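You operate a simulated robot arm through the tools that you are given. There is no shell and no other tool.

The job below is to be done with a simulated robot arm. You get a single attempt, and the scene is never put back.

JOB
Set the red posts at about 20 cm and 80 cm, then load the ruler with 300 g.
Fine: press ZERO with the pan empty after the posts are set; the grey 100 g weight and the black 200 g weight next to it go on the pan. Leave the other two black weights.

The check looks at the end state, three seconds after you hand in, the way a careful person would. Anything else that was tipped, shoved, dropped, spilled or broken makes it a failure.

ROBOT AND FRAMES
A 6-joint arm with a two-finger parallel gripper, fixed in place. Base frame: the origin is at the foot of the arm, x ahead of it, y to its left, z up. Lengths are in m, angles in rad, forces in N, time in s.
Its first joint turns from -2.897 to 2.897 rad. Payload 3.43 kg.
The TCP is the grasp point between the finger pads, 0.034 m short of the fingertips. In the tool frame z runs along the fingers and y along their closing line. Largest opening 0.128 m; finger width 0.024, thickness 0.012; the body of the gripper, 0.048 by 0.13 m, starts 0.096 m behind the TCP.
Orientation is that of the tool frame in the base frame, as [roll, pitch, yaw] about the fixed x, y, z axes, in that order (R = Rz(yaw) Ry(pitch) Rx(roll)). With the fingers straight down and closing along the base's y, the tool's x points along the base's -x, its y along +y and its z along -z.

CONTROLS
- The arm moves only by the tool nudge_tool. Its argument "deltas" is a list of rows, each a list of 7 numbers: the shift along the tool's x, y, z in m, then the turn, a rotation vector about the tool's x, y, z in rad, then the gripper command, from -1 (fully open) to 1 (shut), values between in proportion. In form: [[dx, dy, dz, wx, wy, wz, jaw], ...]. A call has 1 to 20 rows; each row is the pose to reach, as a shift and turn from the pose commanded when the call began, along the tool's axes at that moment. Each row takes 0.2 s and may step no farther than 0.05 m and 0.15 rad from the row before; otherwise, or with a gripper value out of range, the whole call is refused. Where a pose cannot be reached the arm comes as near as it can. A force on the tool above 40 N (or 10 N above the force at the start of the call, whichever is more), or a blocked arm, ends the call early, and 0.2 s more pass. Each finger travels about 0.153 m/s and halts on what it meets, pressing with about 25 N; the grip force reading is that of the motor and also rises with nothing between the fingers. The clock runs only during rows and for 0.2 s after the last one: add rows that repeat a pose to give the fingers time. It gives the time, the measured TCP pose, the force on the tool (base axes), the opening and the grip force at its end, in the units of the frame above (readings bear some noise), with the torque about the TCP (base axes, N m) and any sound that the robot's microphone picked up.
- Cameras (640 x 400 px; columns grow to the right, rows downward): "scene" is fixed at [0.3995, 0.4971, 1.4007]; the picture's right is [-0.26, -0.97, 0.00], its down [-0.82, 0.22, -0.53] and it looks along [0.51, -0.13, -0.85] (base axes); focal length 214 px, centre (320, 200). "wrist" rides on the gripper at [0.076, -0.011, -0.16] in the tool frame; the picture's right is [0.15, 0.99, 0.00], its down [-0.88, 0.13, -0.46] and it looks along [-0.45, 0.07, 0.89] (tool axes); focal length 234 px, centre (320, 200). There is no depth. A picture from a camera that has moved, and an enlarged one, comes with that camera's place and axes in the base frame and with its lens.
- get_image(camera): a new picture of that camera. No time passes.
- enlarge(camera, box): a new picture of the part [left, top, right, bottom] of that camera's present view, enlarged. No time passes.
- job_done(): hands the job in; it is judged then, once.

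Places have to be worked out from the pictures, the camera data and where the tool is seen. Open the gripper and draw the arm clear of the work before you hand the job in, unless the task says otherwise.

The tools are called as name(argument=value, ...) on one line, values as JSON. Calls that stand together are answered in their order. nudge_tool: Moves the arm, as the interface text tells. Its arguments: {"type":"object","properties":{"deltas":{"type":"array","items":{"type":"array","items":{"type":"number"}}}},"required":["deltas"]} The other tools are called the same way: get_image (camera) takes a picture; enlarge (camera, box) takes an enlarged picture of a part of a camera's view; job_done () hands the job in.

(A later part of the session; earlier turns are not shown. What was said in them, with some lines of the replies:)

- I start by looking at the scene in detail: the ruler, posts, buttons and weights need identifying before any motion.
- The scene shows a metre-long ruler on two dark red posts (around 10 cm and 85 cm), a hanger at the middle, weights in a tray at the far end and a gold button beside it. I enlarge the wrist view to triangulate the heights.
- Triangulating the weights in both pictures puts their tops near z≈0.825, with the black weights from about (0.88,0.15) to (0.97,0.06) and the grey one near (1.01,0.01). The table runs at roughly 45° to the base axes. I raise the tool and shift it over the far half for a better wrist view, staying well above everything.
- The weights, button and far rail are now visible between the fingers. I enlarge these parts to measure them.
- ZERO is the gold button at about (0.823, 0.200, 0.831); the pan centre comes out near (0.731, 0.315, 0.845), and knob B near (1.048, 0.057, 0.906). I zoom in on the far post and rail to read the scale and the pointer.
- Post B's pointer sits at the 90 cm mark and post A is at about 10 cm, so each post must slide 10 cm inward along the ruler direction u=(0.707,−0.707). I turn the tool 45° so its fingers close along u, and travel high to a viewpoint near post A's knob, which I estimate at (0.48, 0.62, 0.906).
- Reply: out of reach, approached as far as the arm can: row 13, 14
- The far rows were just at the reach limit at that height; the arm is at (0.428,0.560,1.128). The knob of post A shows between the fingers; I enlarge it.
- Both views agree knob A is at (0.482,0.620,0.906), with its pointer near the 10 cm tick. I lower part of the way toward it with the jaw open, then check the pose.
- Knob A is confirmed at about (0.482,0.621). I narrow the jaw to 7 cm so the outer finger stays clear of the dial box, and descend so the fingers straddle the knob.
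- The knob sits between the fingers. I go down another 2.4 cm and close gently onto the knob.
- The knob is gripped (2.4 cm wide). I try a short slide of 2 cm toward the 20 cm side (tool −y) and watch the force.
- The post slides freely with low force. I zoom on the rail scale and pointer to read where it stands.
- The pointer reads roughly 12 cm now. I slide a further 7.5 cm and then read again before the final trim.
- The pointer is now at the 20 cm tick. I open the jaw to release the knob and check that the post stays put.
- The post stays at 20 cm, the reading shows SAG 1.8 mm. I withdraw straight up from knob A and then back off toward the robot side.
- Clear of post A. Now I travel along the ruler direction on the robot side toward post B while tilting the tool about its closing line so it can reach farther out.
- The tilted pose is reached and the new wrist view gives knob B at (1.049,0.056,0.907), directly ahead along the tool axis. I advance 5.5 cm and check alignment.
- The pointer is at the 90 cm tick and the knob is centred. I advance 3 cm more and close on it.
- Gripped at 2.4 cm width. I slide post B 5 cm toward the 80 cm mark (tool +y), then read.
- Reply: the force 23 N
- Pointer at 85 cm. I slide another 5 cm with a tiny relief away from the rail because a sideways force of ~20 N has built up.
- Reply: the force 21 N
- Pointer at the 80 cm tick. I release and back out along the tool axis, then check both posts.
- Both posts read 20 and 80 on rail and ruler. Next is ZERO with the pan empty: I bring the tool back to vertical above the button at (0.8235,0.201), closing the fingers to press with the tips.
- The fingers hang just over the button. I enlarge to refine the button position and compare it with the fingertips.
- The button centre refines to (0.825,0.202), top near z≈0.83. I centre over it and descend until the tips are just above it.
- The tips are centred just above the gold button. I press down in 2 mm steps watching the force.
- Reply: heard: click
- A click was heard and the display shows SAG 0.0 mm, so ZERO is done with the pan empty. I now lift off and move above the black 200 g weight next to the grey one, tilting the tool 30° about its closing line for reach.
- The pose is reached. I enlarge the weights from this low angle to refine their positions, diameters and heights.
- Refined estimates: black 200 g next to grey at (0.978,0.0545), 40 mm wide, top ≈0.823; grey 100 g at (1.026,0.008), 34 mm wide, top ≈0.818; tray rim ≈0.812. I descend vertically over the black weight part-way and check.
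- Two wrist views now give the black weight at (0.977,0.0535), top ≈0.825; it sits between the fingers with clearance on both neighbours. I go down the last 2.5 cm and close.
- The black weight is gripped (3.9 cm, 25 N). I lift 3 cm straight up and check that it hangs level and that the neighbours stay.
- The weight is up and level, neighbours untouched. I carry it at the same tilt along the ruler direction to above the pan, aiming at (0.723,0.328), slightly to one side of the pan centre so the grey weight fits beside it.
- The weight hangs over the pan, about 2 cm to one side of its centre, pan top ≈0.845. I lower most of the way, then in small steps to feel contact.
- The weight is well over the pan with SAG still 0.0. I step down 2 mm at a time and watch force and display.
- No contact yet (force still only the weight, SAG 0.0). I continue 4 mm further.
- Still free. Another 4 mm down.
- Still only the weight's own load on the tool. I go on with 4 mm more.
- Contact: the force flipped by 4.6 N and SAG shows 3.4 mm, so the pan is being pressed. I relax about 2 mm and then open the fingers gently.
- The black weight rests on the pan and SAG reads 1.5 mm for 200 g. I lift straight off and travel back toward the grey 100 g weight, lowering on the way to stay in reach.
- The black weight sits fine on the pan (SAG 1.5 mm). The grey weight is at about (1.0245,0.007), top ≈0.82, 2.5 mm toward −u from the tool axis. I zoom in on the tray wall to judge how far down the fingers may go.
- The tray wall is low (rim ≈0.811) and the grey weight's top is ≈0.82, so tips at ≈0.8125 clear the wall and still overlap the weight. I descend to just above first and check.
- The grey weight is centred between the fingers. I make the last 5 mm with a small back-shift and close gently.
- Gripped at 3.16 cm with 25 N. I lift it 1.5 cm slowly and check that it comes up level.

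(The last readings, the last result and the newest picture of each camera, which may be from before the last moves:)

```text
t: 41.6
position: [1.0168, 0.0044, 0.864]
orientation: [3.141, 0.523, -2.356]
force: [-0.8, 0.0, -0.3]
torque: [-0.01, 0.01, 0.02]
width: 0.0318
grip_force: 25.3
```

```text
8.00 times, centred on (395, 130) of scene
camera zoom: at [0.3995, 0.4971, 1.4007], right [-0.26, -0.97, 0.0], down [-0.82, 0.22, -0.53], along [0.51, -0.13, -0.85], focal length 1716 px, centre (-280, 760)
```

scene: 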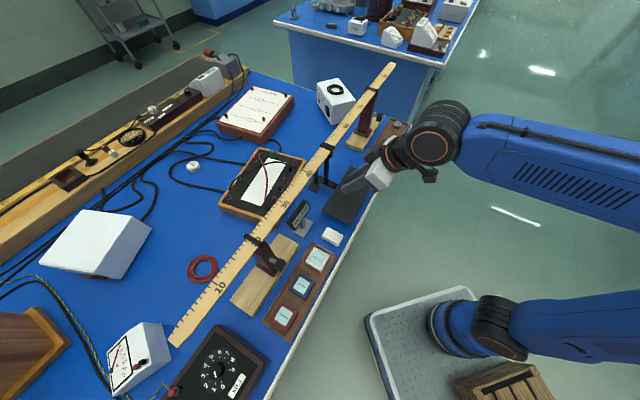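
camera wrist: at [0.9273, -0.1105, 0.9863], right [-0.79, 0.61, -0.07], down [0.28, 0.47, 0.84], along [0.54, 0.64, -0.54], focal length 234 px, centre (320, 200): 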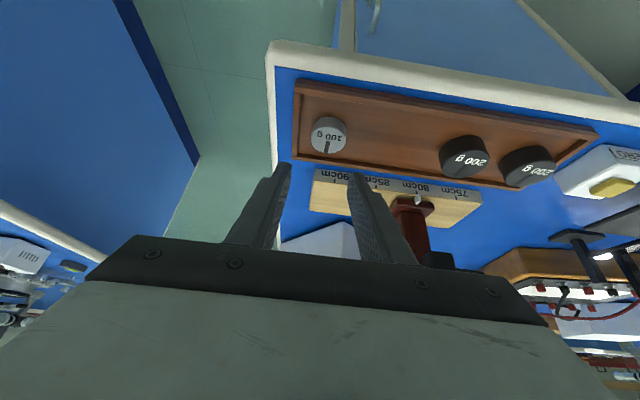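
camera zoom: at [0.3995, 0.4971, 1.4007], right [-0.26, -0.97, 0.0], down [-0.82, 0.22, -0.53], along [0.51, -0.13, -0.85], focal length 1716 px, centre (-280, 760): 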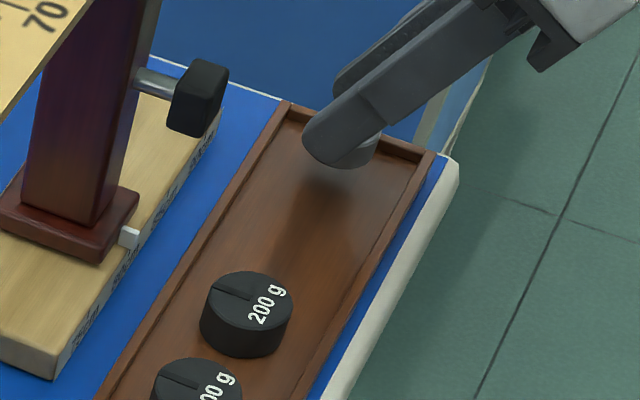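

The grey weight is up and level. I carry it at the same tilt to the pan, aiming at (0.768,0.280), 6.5 cm from the black weight.

nudge_tool(deltas=[[-0.015, 0.01, -0.026, 0, 0, 0, 1], [-0.025, 0.05, -0.0433, 0, 0, 0, 1], [-0.03, 0.095, -0.052, 0, 0, 0, 1], [-0.0326, 0.14, -0.0505, 0, 0, 0, 1], [-0.0343, 0.185, -0.0495, 0, 0, 0, 1], [-0.0361, 0.23, -0.0485, 0, 0, 0, 1], [-0.0374, 0.275, -0.0478, 0, 0, 0, 1], [-0.0384, 0.32, -0.0472, 0, 0, 0, 1], [-0.0384, 0.355, -0.0472, 0, 0, 0, 1], [-0.0384, 0.3707, -0.0472, 0, 0, 0, 1]])

get_image(camera="wrist")

enlarge(camera="scene", box=[290, 150, 370, 240])

enlarge(camera="wrist", box=[200, 60, 400, 220])

```text
t: 43.8
position: [0.7602, 0.2735, 0.9257]
orientation: [-3.141, 0.524, -2.358]
force: [0.0, 0.3, 0.0]
torque: [0.04, 0.0, 0.01]
width: 0.0316
grip_force: 25.3
```

```text
taken
camera wrist: at [0.6661, 0.1622, 1.0259], right [-0.79, 0.61, -0.07], down [0.29, 0.47, 0.84], along [0.54, 0.64, -0.54], focal length 234 px, centre (320, 200)
```

wrist: 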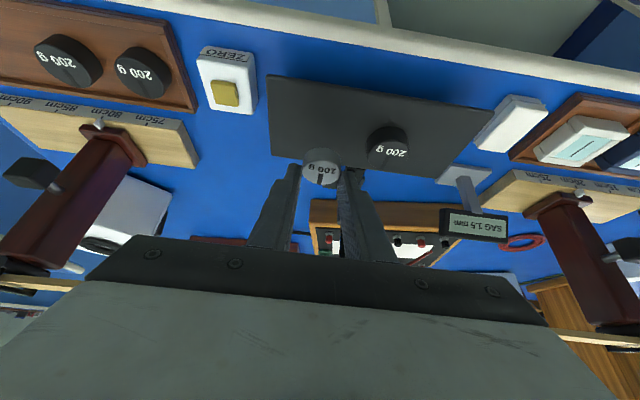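

```text
4.44 times, centred on (330, 195) of scene
camera zoom: at [0.3995, 0.4971, 1.4007], right [-0.26, -0.97, 0.0], down [-0.82, 0.22, -0.53], along [0.51, -0.13, -0.85], focal length 953 px, centre (276, 222)
```

zoom: 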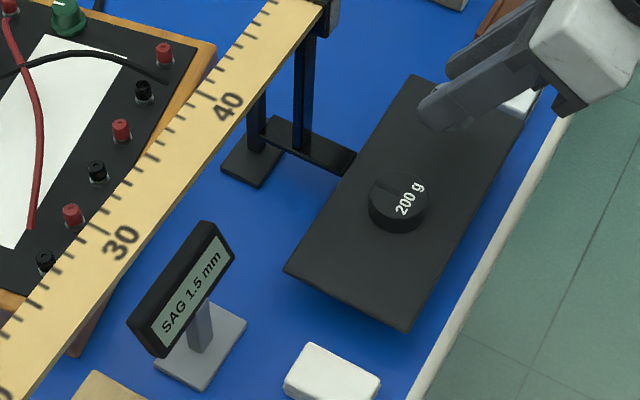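

```text
2.50 times, centred on (300, 140) of wrist
camera zoom: at [0.6661, 0.1622, 1.0259], right [-0.79, 0.61, -0.07], down [0.29, 0.47, 0.84], along [0.54, 0.64, -0.54], focal length 585 px, centre (370, 350)
```

zoom: 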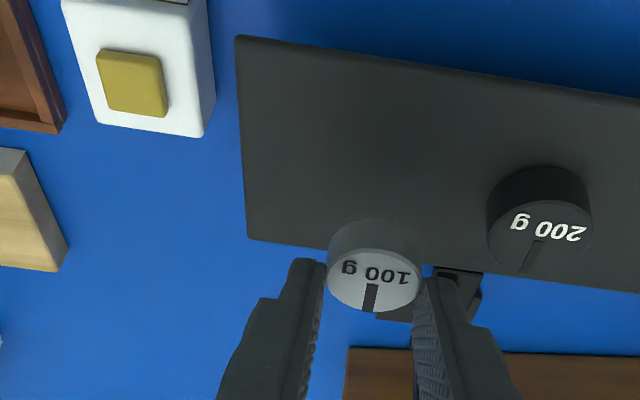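

The grey weight hangs over the free side of the pan, about 4.4 cm from its centre. I lower most of the way.

nudge_tool(deltas=[[0.0085, 0, 0.0147, 0, 0, 0, 1], [0.015, 0, 0.026, 0, 0, 0, 1], [0.0175, 0, 0.0303, 0, 0, 0, 1]])

enlarge(camera="scene", box=[290, 150, 370, 240])

enlarge(camera="wrist", box=[200, 80, 420, 240])

```text
t: 44.6
position: [0.7594, 0.2726, 0.8897]
orientation: [3.141, 0.525, -2.356]
force: [0.4, -0.2, -0.6]
torque: [-0.01, -0.01, -0.03]
width: 0.0323
grip_force: 25.0
```

```text
4.44 times, centred on (330, 195) of scene
camera zoom: at [0.3995, 0.4971, 1.4007], right [-0.26, -0.97, 0.0], down [-0.82, 0.22, -0.53], along [0.51, -0.13, -0.85], focal length 953 px, centre (276, 222)
```

zoom: 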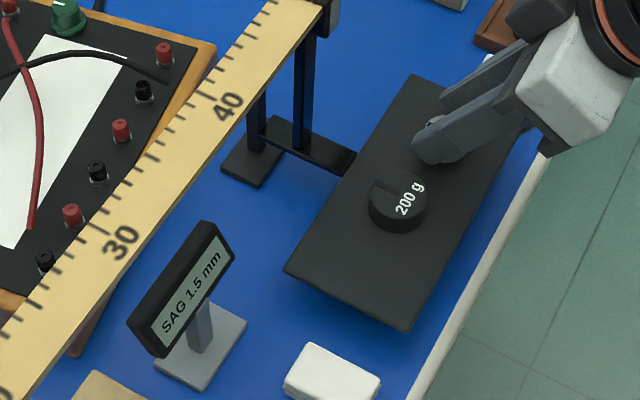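

```text
2.50 times, centred on (310, 160) of wrist
camera zoom: at [0.6655, 0.1616, 0.9901], right [-0.79, 0.61, -0.07], down [0.29, 0.47, 0.83], along [0.54, 0.64, -0.55], focal length 585 px, centre (345, 300)
```

zoom: 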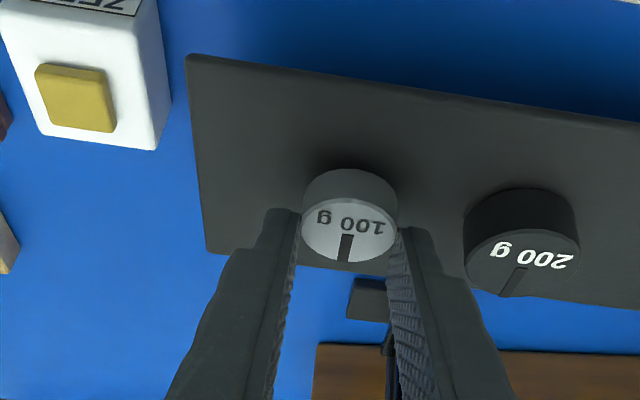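

SAG is still 1.5, so no contact yet. I step down 4 mm in 2 mm steps.

nudge_tool(deltas=[[0.001, 0, 0.0017, 0, 0, 0, 1], [0.002, 0, 0.0035, 0, 0, 0, 1]])

enlarge(camera="scene", box=[290, 150, 370, 240])

```text
t: 45.2
position: [0.7607, 0.2729, 0.8849]
orientation: [-3.141, 0.523, -2.355]
force: [-0.5, -0.6, -0.8]
torque: [0.02, -0.02, 0.03]
width: 0.032
grip_force: 25.3
```

```text
4.44 times, centred on (330, 195) of scene
camera zoom: at [0.3995, 0.4971, 1.4007], right [-0.26, -0.97, 0.0], down [-0.82, 0.22, -0.53], along [0.51, -0.13, -0.85], focal length 953 px, centre (276, 222)
```

zoom: 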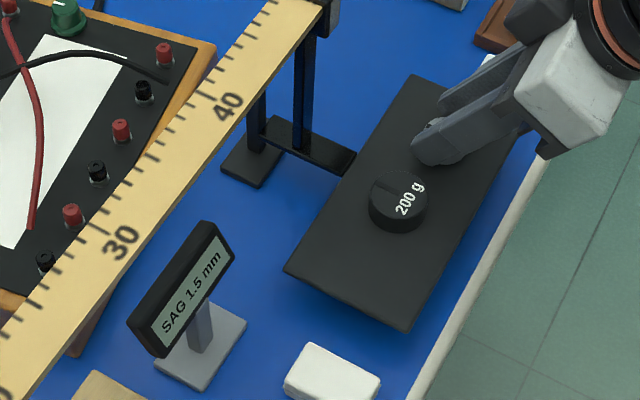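

Still 1.5 mm on the display. Two more millimetres.

nudge_tool(deltas=[[0.0005, 0, 0.0009, 0, 0, 0, 1], [0.001, 0, 0.0017, 0, 0, 0, 1]])

enlarge(camera="scene", box=[290, 150, 370, 240])

```text
t: 45.8
position: [0.7608, 0.2718, 0.8854]
orientation: [3.14, 0.523, -2.356]
force: [1.2, 1.0, -1.2]
torque: [0.01, 0.0, -0.05]
width: 0.0318
grip_force: 25.4
```

```text
4.44 times, centred on (330, 195) of scene
camera zoom: at [0.3995, 0.4971, 1.4007], right [-0.26, -0.97, 0.0], down [-0.82, 0.22, -0.53], along [0.51, -0.13, -0.85], focal length 953 px, centre (276, 222)
```

zoom: 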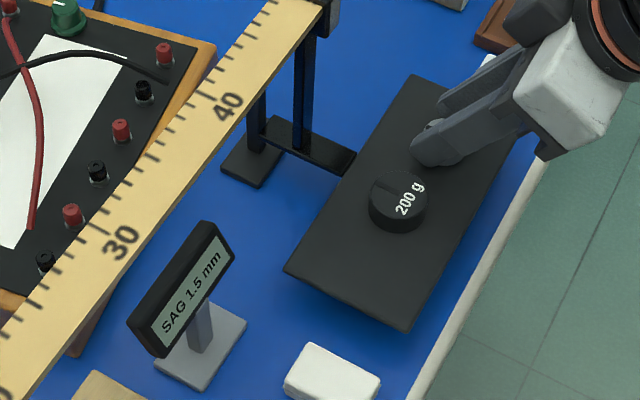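

Still no contact (reading noise is about 1 mm). I go 2 mm further and watch the display.

nudge_tool(deltas=[[0.0005, 0, 0.0009, 0, 0, 0, 1], [0.001, 0, 0.0017, 0, 0, 0, 1]])

enlarge(camera="scene", box=[290, 150, 370, 240])

enlarge(camera="wrist", box=[200, 80, 420, 240])

```text
t: 46.4
position: [0.7612, 0.2731, 0.8813]
orientation: [-3.141, 0.524, -2.358]
force: [-0.6, 1.3, 1.3]
torque: [0.05, 0.06, 0.01]
width: 0.0319
grip_force: 24.5
```

```text
4.44 times, centred on (330, 195) of scene
camera zoom: at [0.3995, 0.4971, 1.4007], right [-0.26, -0.97, 0.0], down [-0.82, 0.22, -0.53], along [0.51, -0.13, -0.85], focal length 953 px, centre (276, 222)
```

zoom: 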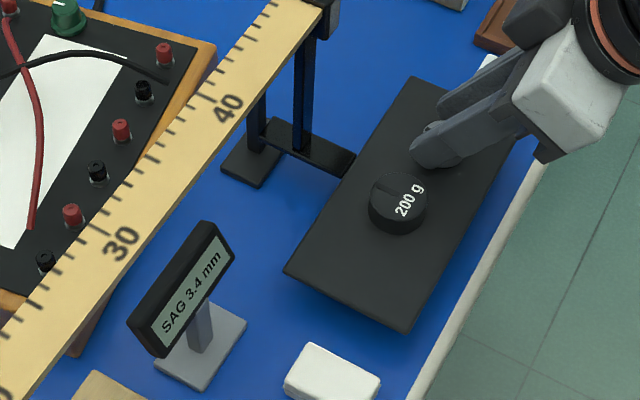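

```text
2.50 times, centred on (310, 160) of wrist
camera zoom: at [0.6668, 0.1614, 0.9821], right [-0.79, 0.61, -0.07], down [0.29, 0.47, 0.84], along [0.54, 0.64, -0.55], focal length 585 px, centre (345, 300)
```

zoom: 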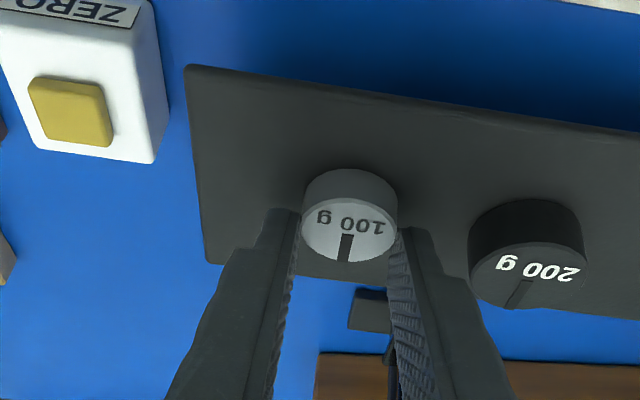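

Contact made: SAG 3.4 mm means I press slightly beyond the 100 g load. I relax about 1 mm and open the fingers gently.

nudge_tool(deltas=[[-0.0005, 0, -0.0009, 0, 0, 0, 1], [-0.0005, 0, -0.0009, 0, 0, 0, 0.42], [-0.0005, 0, -0.0009, 0, 0, 0, 0.28], [-0.0005, 0, -0.0009, 0, 0, 0, 0.28]])

enlarge(camera="scene", box=[290, 150, 370, 240])

enlarge(camera="wrist", box=[200, 80, 420, 240])

```text
t: 47.4
position: [0.7608, 0.273, 0.8821]
orientation: [-3.141, 0.524, -2.357]
force: [0.3, 0.0, 0.3]
torque: [0.0, 0.02, -0.01]
width: 0.0461
grip_force: 0.0
```

```text
4.44 times, centred on (330, 195) of scene
camera zoom: at [0.3995, 0.4971, 1.4007], right [-0.26, -0.97, 0.0], down [-0.82, 0.22, -0.53], along [0.51, -0.13, -0.85], focal length 953 px, centre (276, 222)
```

zoom: 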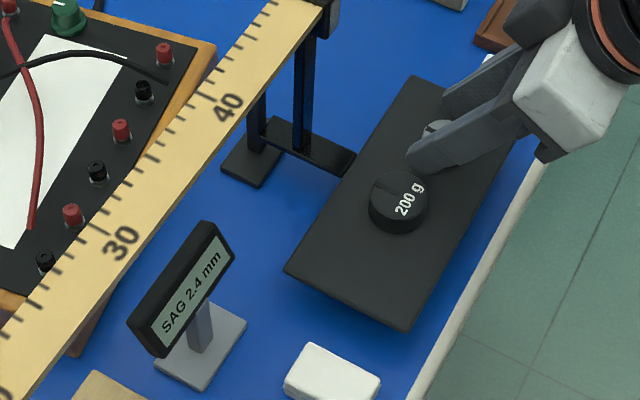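

```text
2.50 times, centred on (310, 160) of wrist
camera zoom: at [0.6665, 0.1612, 0.9829], right [-0.79, 0.61, -0.07], down [0.29, 0.47, 0.83], along [0.54, 0.64, -0.55], focal length 585 px, centre (345, 300)
```

zoom: 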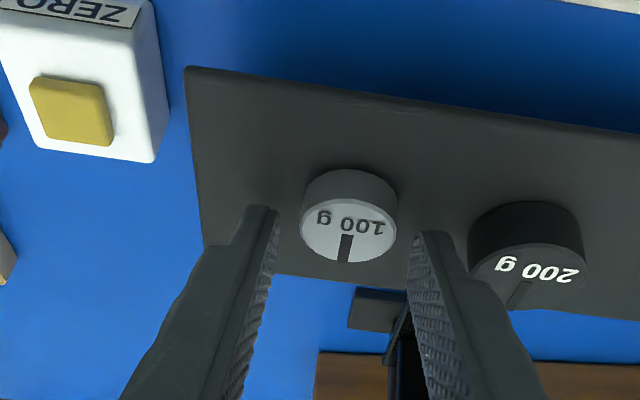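

Both weights rest on the pan and SAG reads 2.4 mm. I lift straight up and draw the arm back off the table.

nudge_tool(deltas=[[-0.02, 0, -0.0346, 0, 0, 0, 0.28], [-0.04, 0, -0.0693, 0, 0, 0, 0.28], [-0.0154, 0, -0.1066, 0, 0, 0, 0], [0.0093, 0, -0.1439, 0, 0, 0, -0.5], [0.0339, 0, -0.1812, 0, 0, 0, -1], [0.0586, 0, -0.2186, 0, 0, 0, -1], [0.0832, 0, -0.2559, 0, 0, 0, -1]])

get_image(camera="scene")

get_image(camera="wrist")

enlarge(camera="scene", box=[280, 120, 420, 250])

enlarge(camera="scene", box=[200, 200, 340, 320])

```text
t: 49.0
position: [0.6169, 0.1309, 1.0609]
orientation: [3.141, 0.522, -2.356]
force: [-0.1, 0.2, -0.2]
torque: [-0.01, 0.05, 0.01]
width: 0.1281
grip_force: 0.0
```

```text
taken
```

scene: 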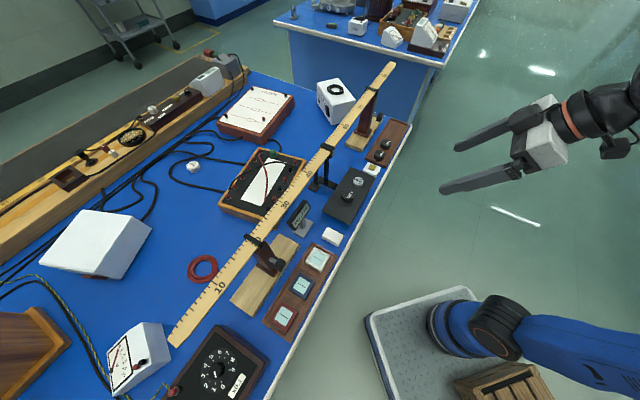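

```text
taken
camera wrist: at [0.5232, 0.019, 1.1614], right [-0.79, 0.61, -0.07], down [0.29, 0.47, 0.83], along [0.54, 0.64, -0.55], focal length 234 px, centre (320, 200)
```

wrist: 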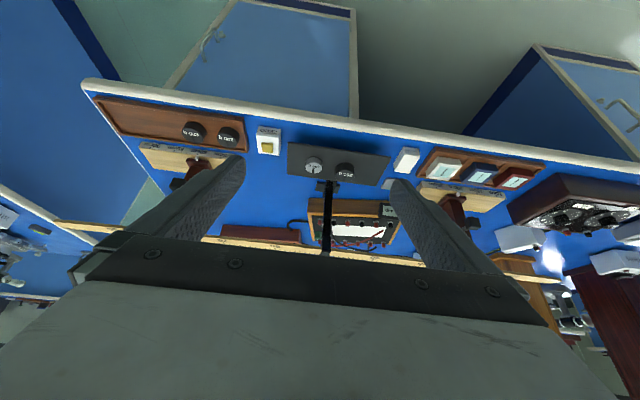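

```text
3.08 times, centred on (350, 185) of scene
camera zoom: at [0.3995, 0.4971, 1.4007], right [-0.26, -0.97, 0.0], down [-0.82, 0.22, -0.53], along [0.51, -0.13, -0.85], focal length 660 px, centre (228, 246)
```

zoom: 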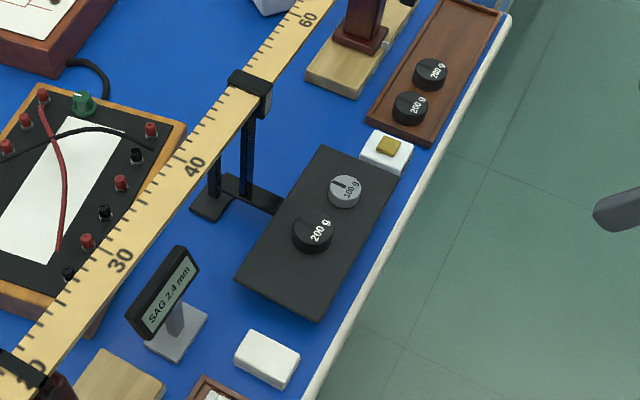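

```text
3.33 times, centred on (270, 260) of scene
camera zoom: at [0.3995, 0.4971, 1.4007], right [-0.26, -0.97, 0.0], down [-0.82, 0.22, -0.53], along [0.51, -0.13, -0.85], focal length 715 px, centre (487, 0)
```

zoom: 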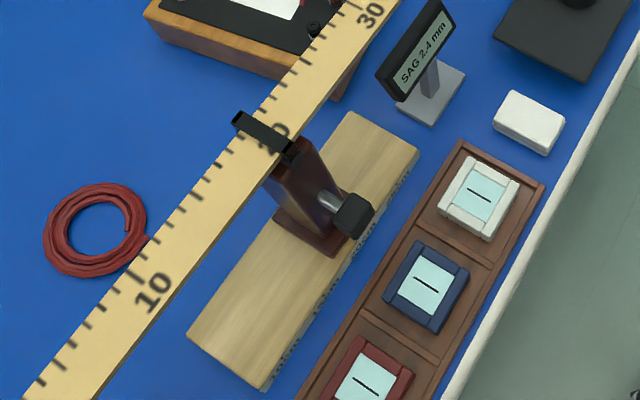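

The display reads SAG 2.4 mm with 300 g on the pan, post A at 20, and the other two black weights are still in the tray. One last check of post B before handing in.

enlarge(camera="scene", box=[335, 55, 425, 175])

enlarge(camera="wrist", box=[80, 80, 300, 220])

enlarge(camera="wrist", box=[370, 120, 560, 260])

```text
3.33 times, centred on (380, 115) of scene
camera zoom: at [0.3995, 0.4971, 1.4007], right [-0.26, -0.97, 0.0], down [-0.82, 0.22, -0.53], along [0.51, -0.13, -0.85], focal length 715 px, centre (120, 483)
```

zoom: 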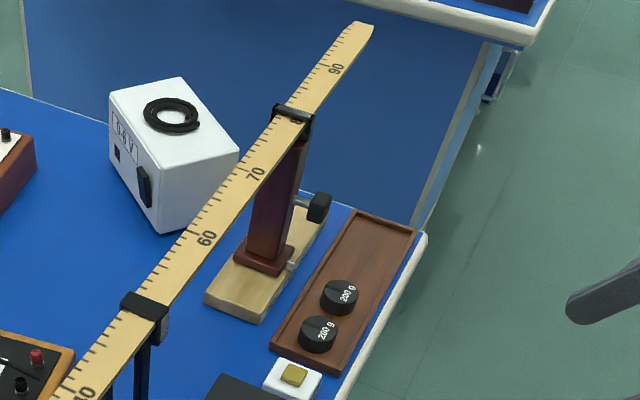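

```text
2.86 times, centred on (190, 150) of wrist
camera zoom: at [0.5232, 0.019, 1.1614], right [-0.79, 0.61, -0.07], down [0.29, 0.47, 0.83], along [0.54, 0.64, -0.55], focal length 669 px, centre (691, 343)
```

zoom: 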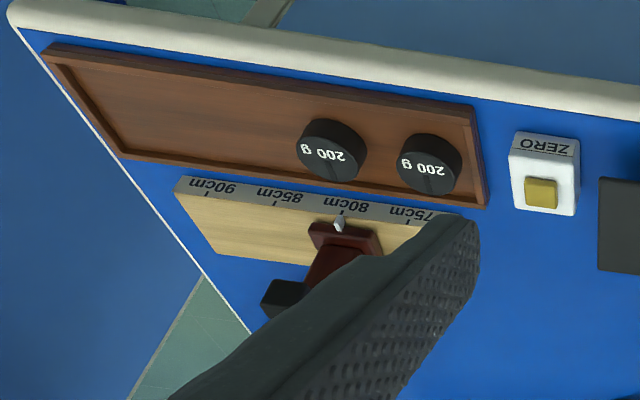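

```text
2.86 times, centred on (465, 190) of wrist
camera zoom: at [0.5232, 0.019, 1.1614], right [-0.79, 0.61, -0.07], down [0.29, 0.47, 0.83], along [0.54, 0.64, -0.55], focal length 669 px, centre (-94, 229)
```

zoom: 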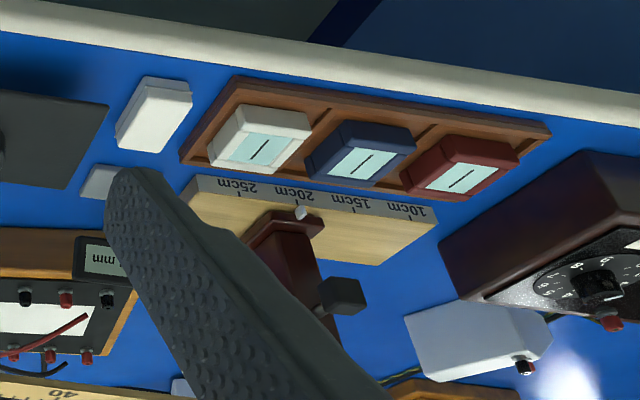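

Everything checks out: the post pointers sit at 20 cm and 80 cm, and ZERO was pressed with the pan empty. The grey 100 g and its neighbouring 200 g are on the pan, the other two weights are untouched, and the arm is clear with the gripper open. I hand the job in.

job_done()

```text
The job is handed in.
```

I finished the job and handed it in. I don't have the check's result yet.

- **Posts:** I slid the red posts from about 10 cm and 90 cm to 20 cm and 80 cm. Their pointers still sat on those marks when I looked just before handing in.
- **Zero:** I pressed ZERO with the pan empty after both posts were set. It clicked and the display went from 1.8 mm to 0.0 mm.
- **Load:** The black 200 g weight next to the grey one and the grey 100 g weight are both flat on the pan. The sag read 1.5 mm with the 200 g alone and 2.4 mm with the full 300 g.
- **Everything else:** The other two black weights are still in their tray, and I saw nothing else moved. While I set each weight down, the pan was briefly pressed to 3.4 mm of sag, then settled back.

The gripper is open and the arm is clear of the table.
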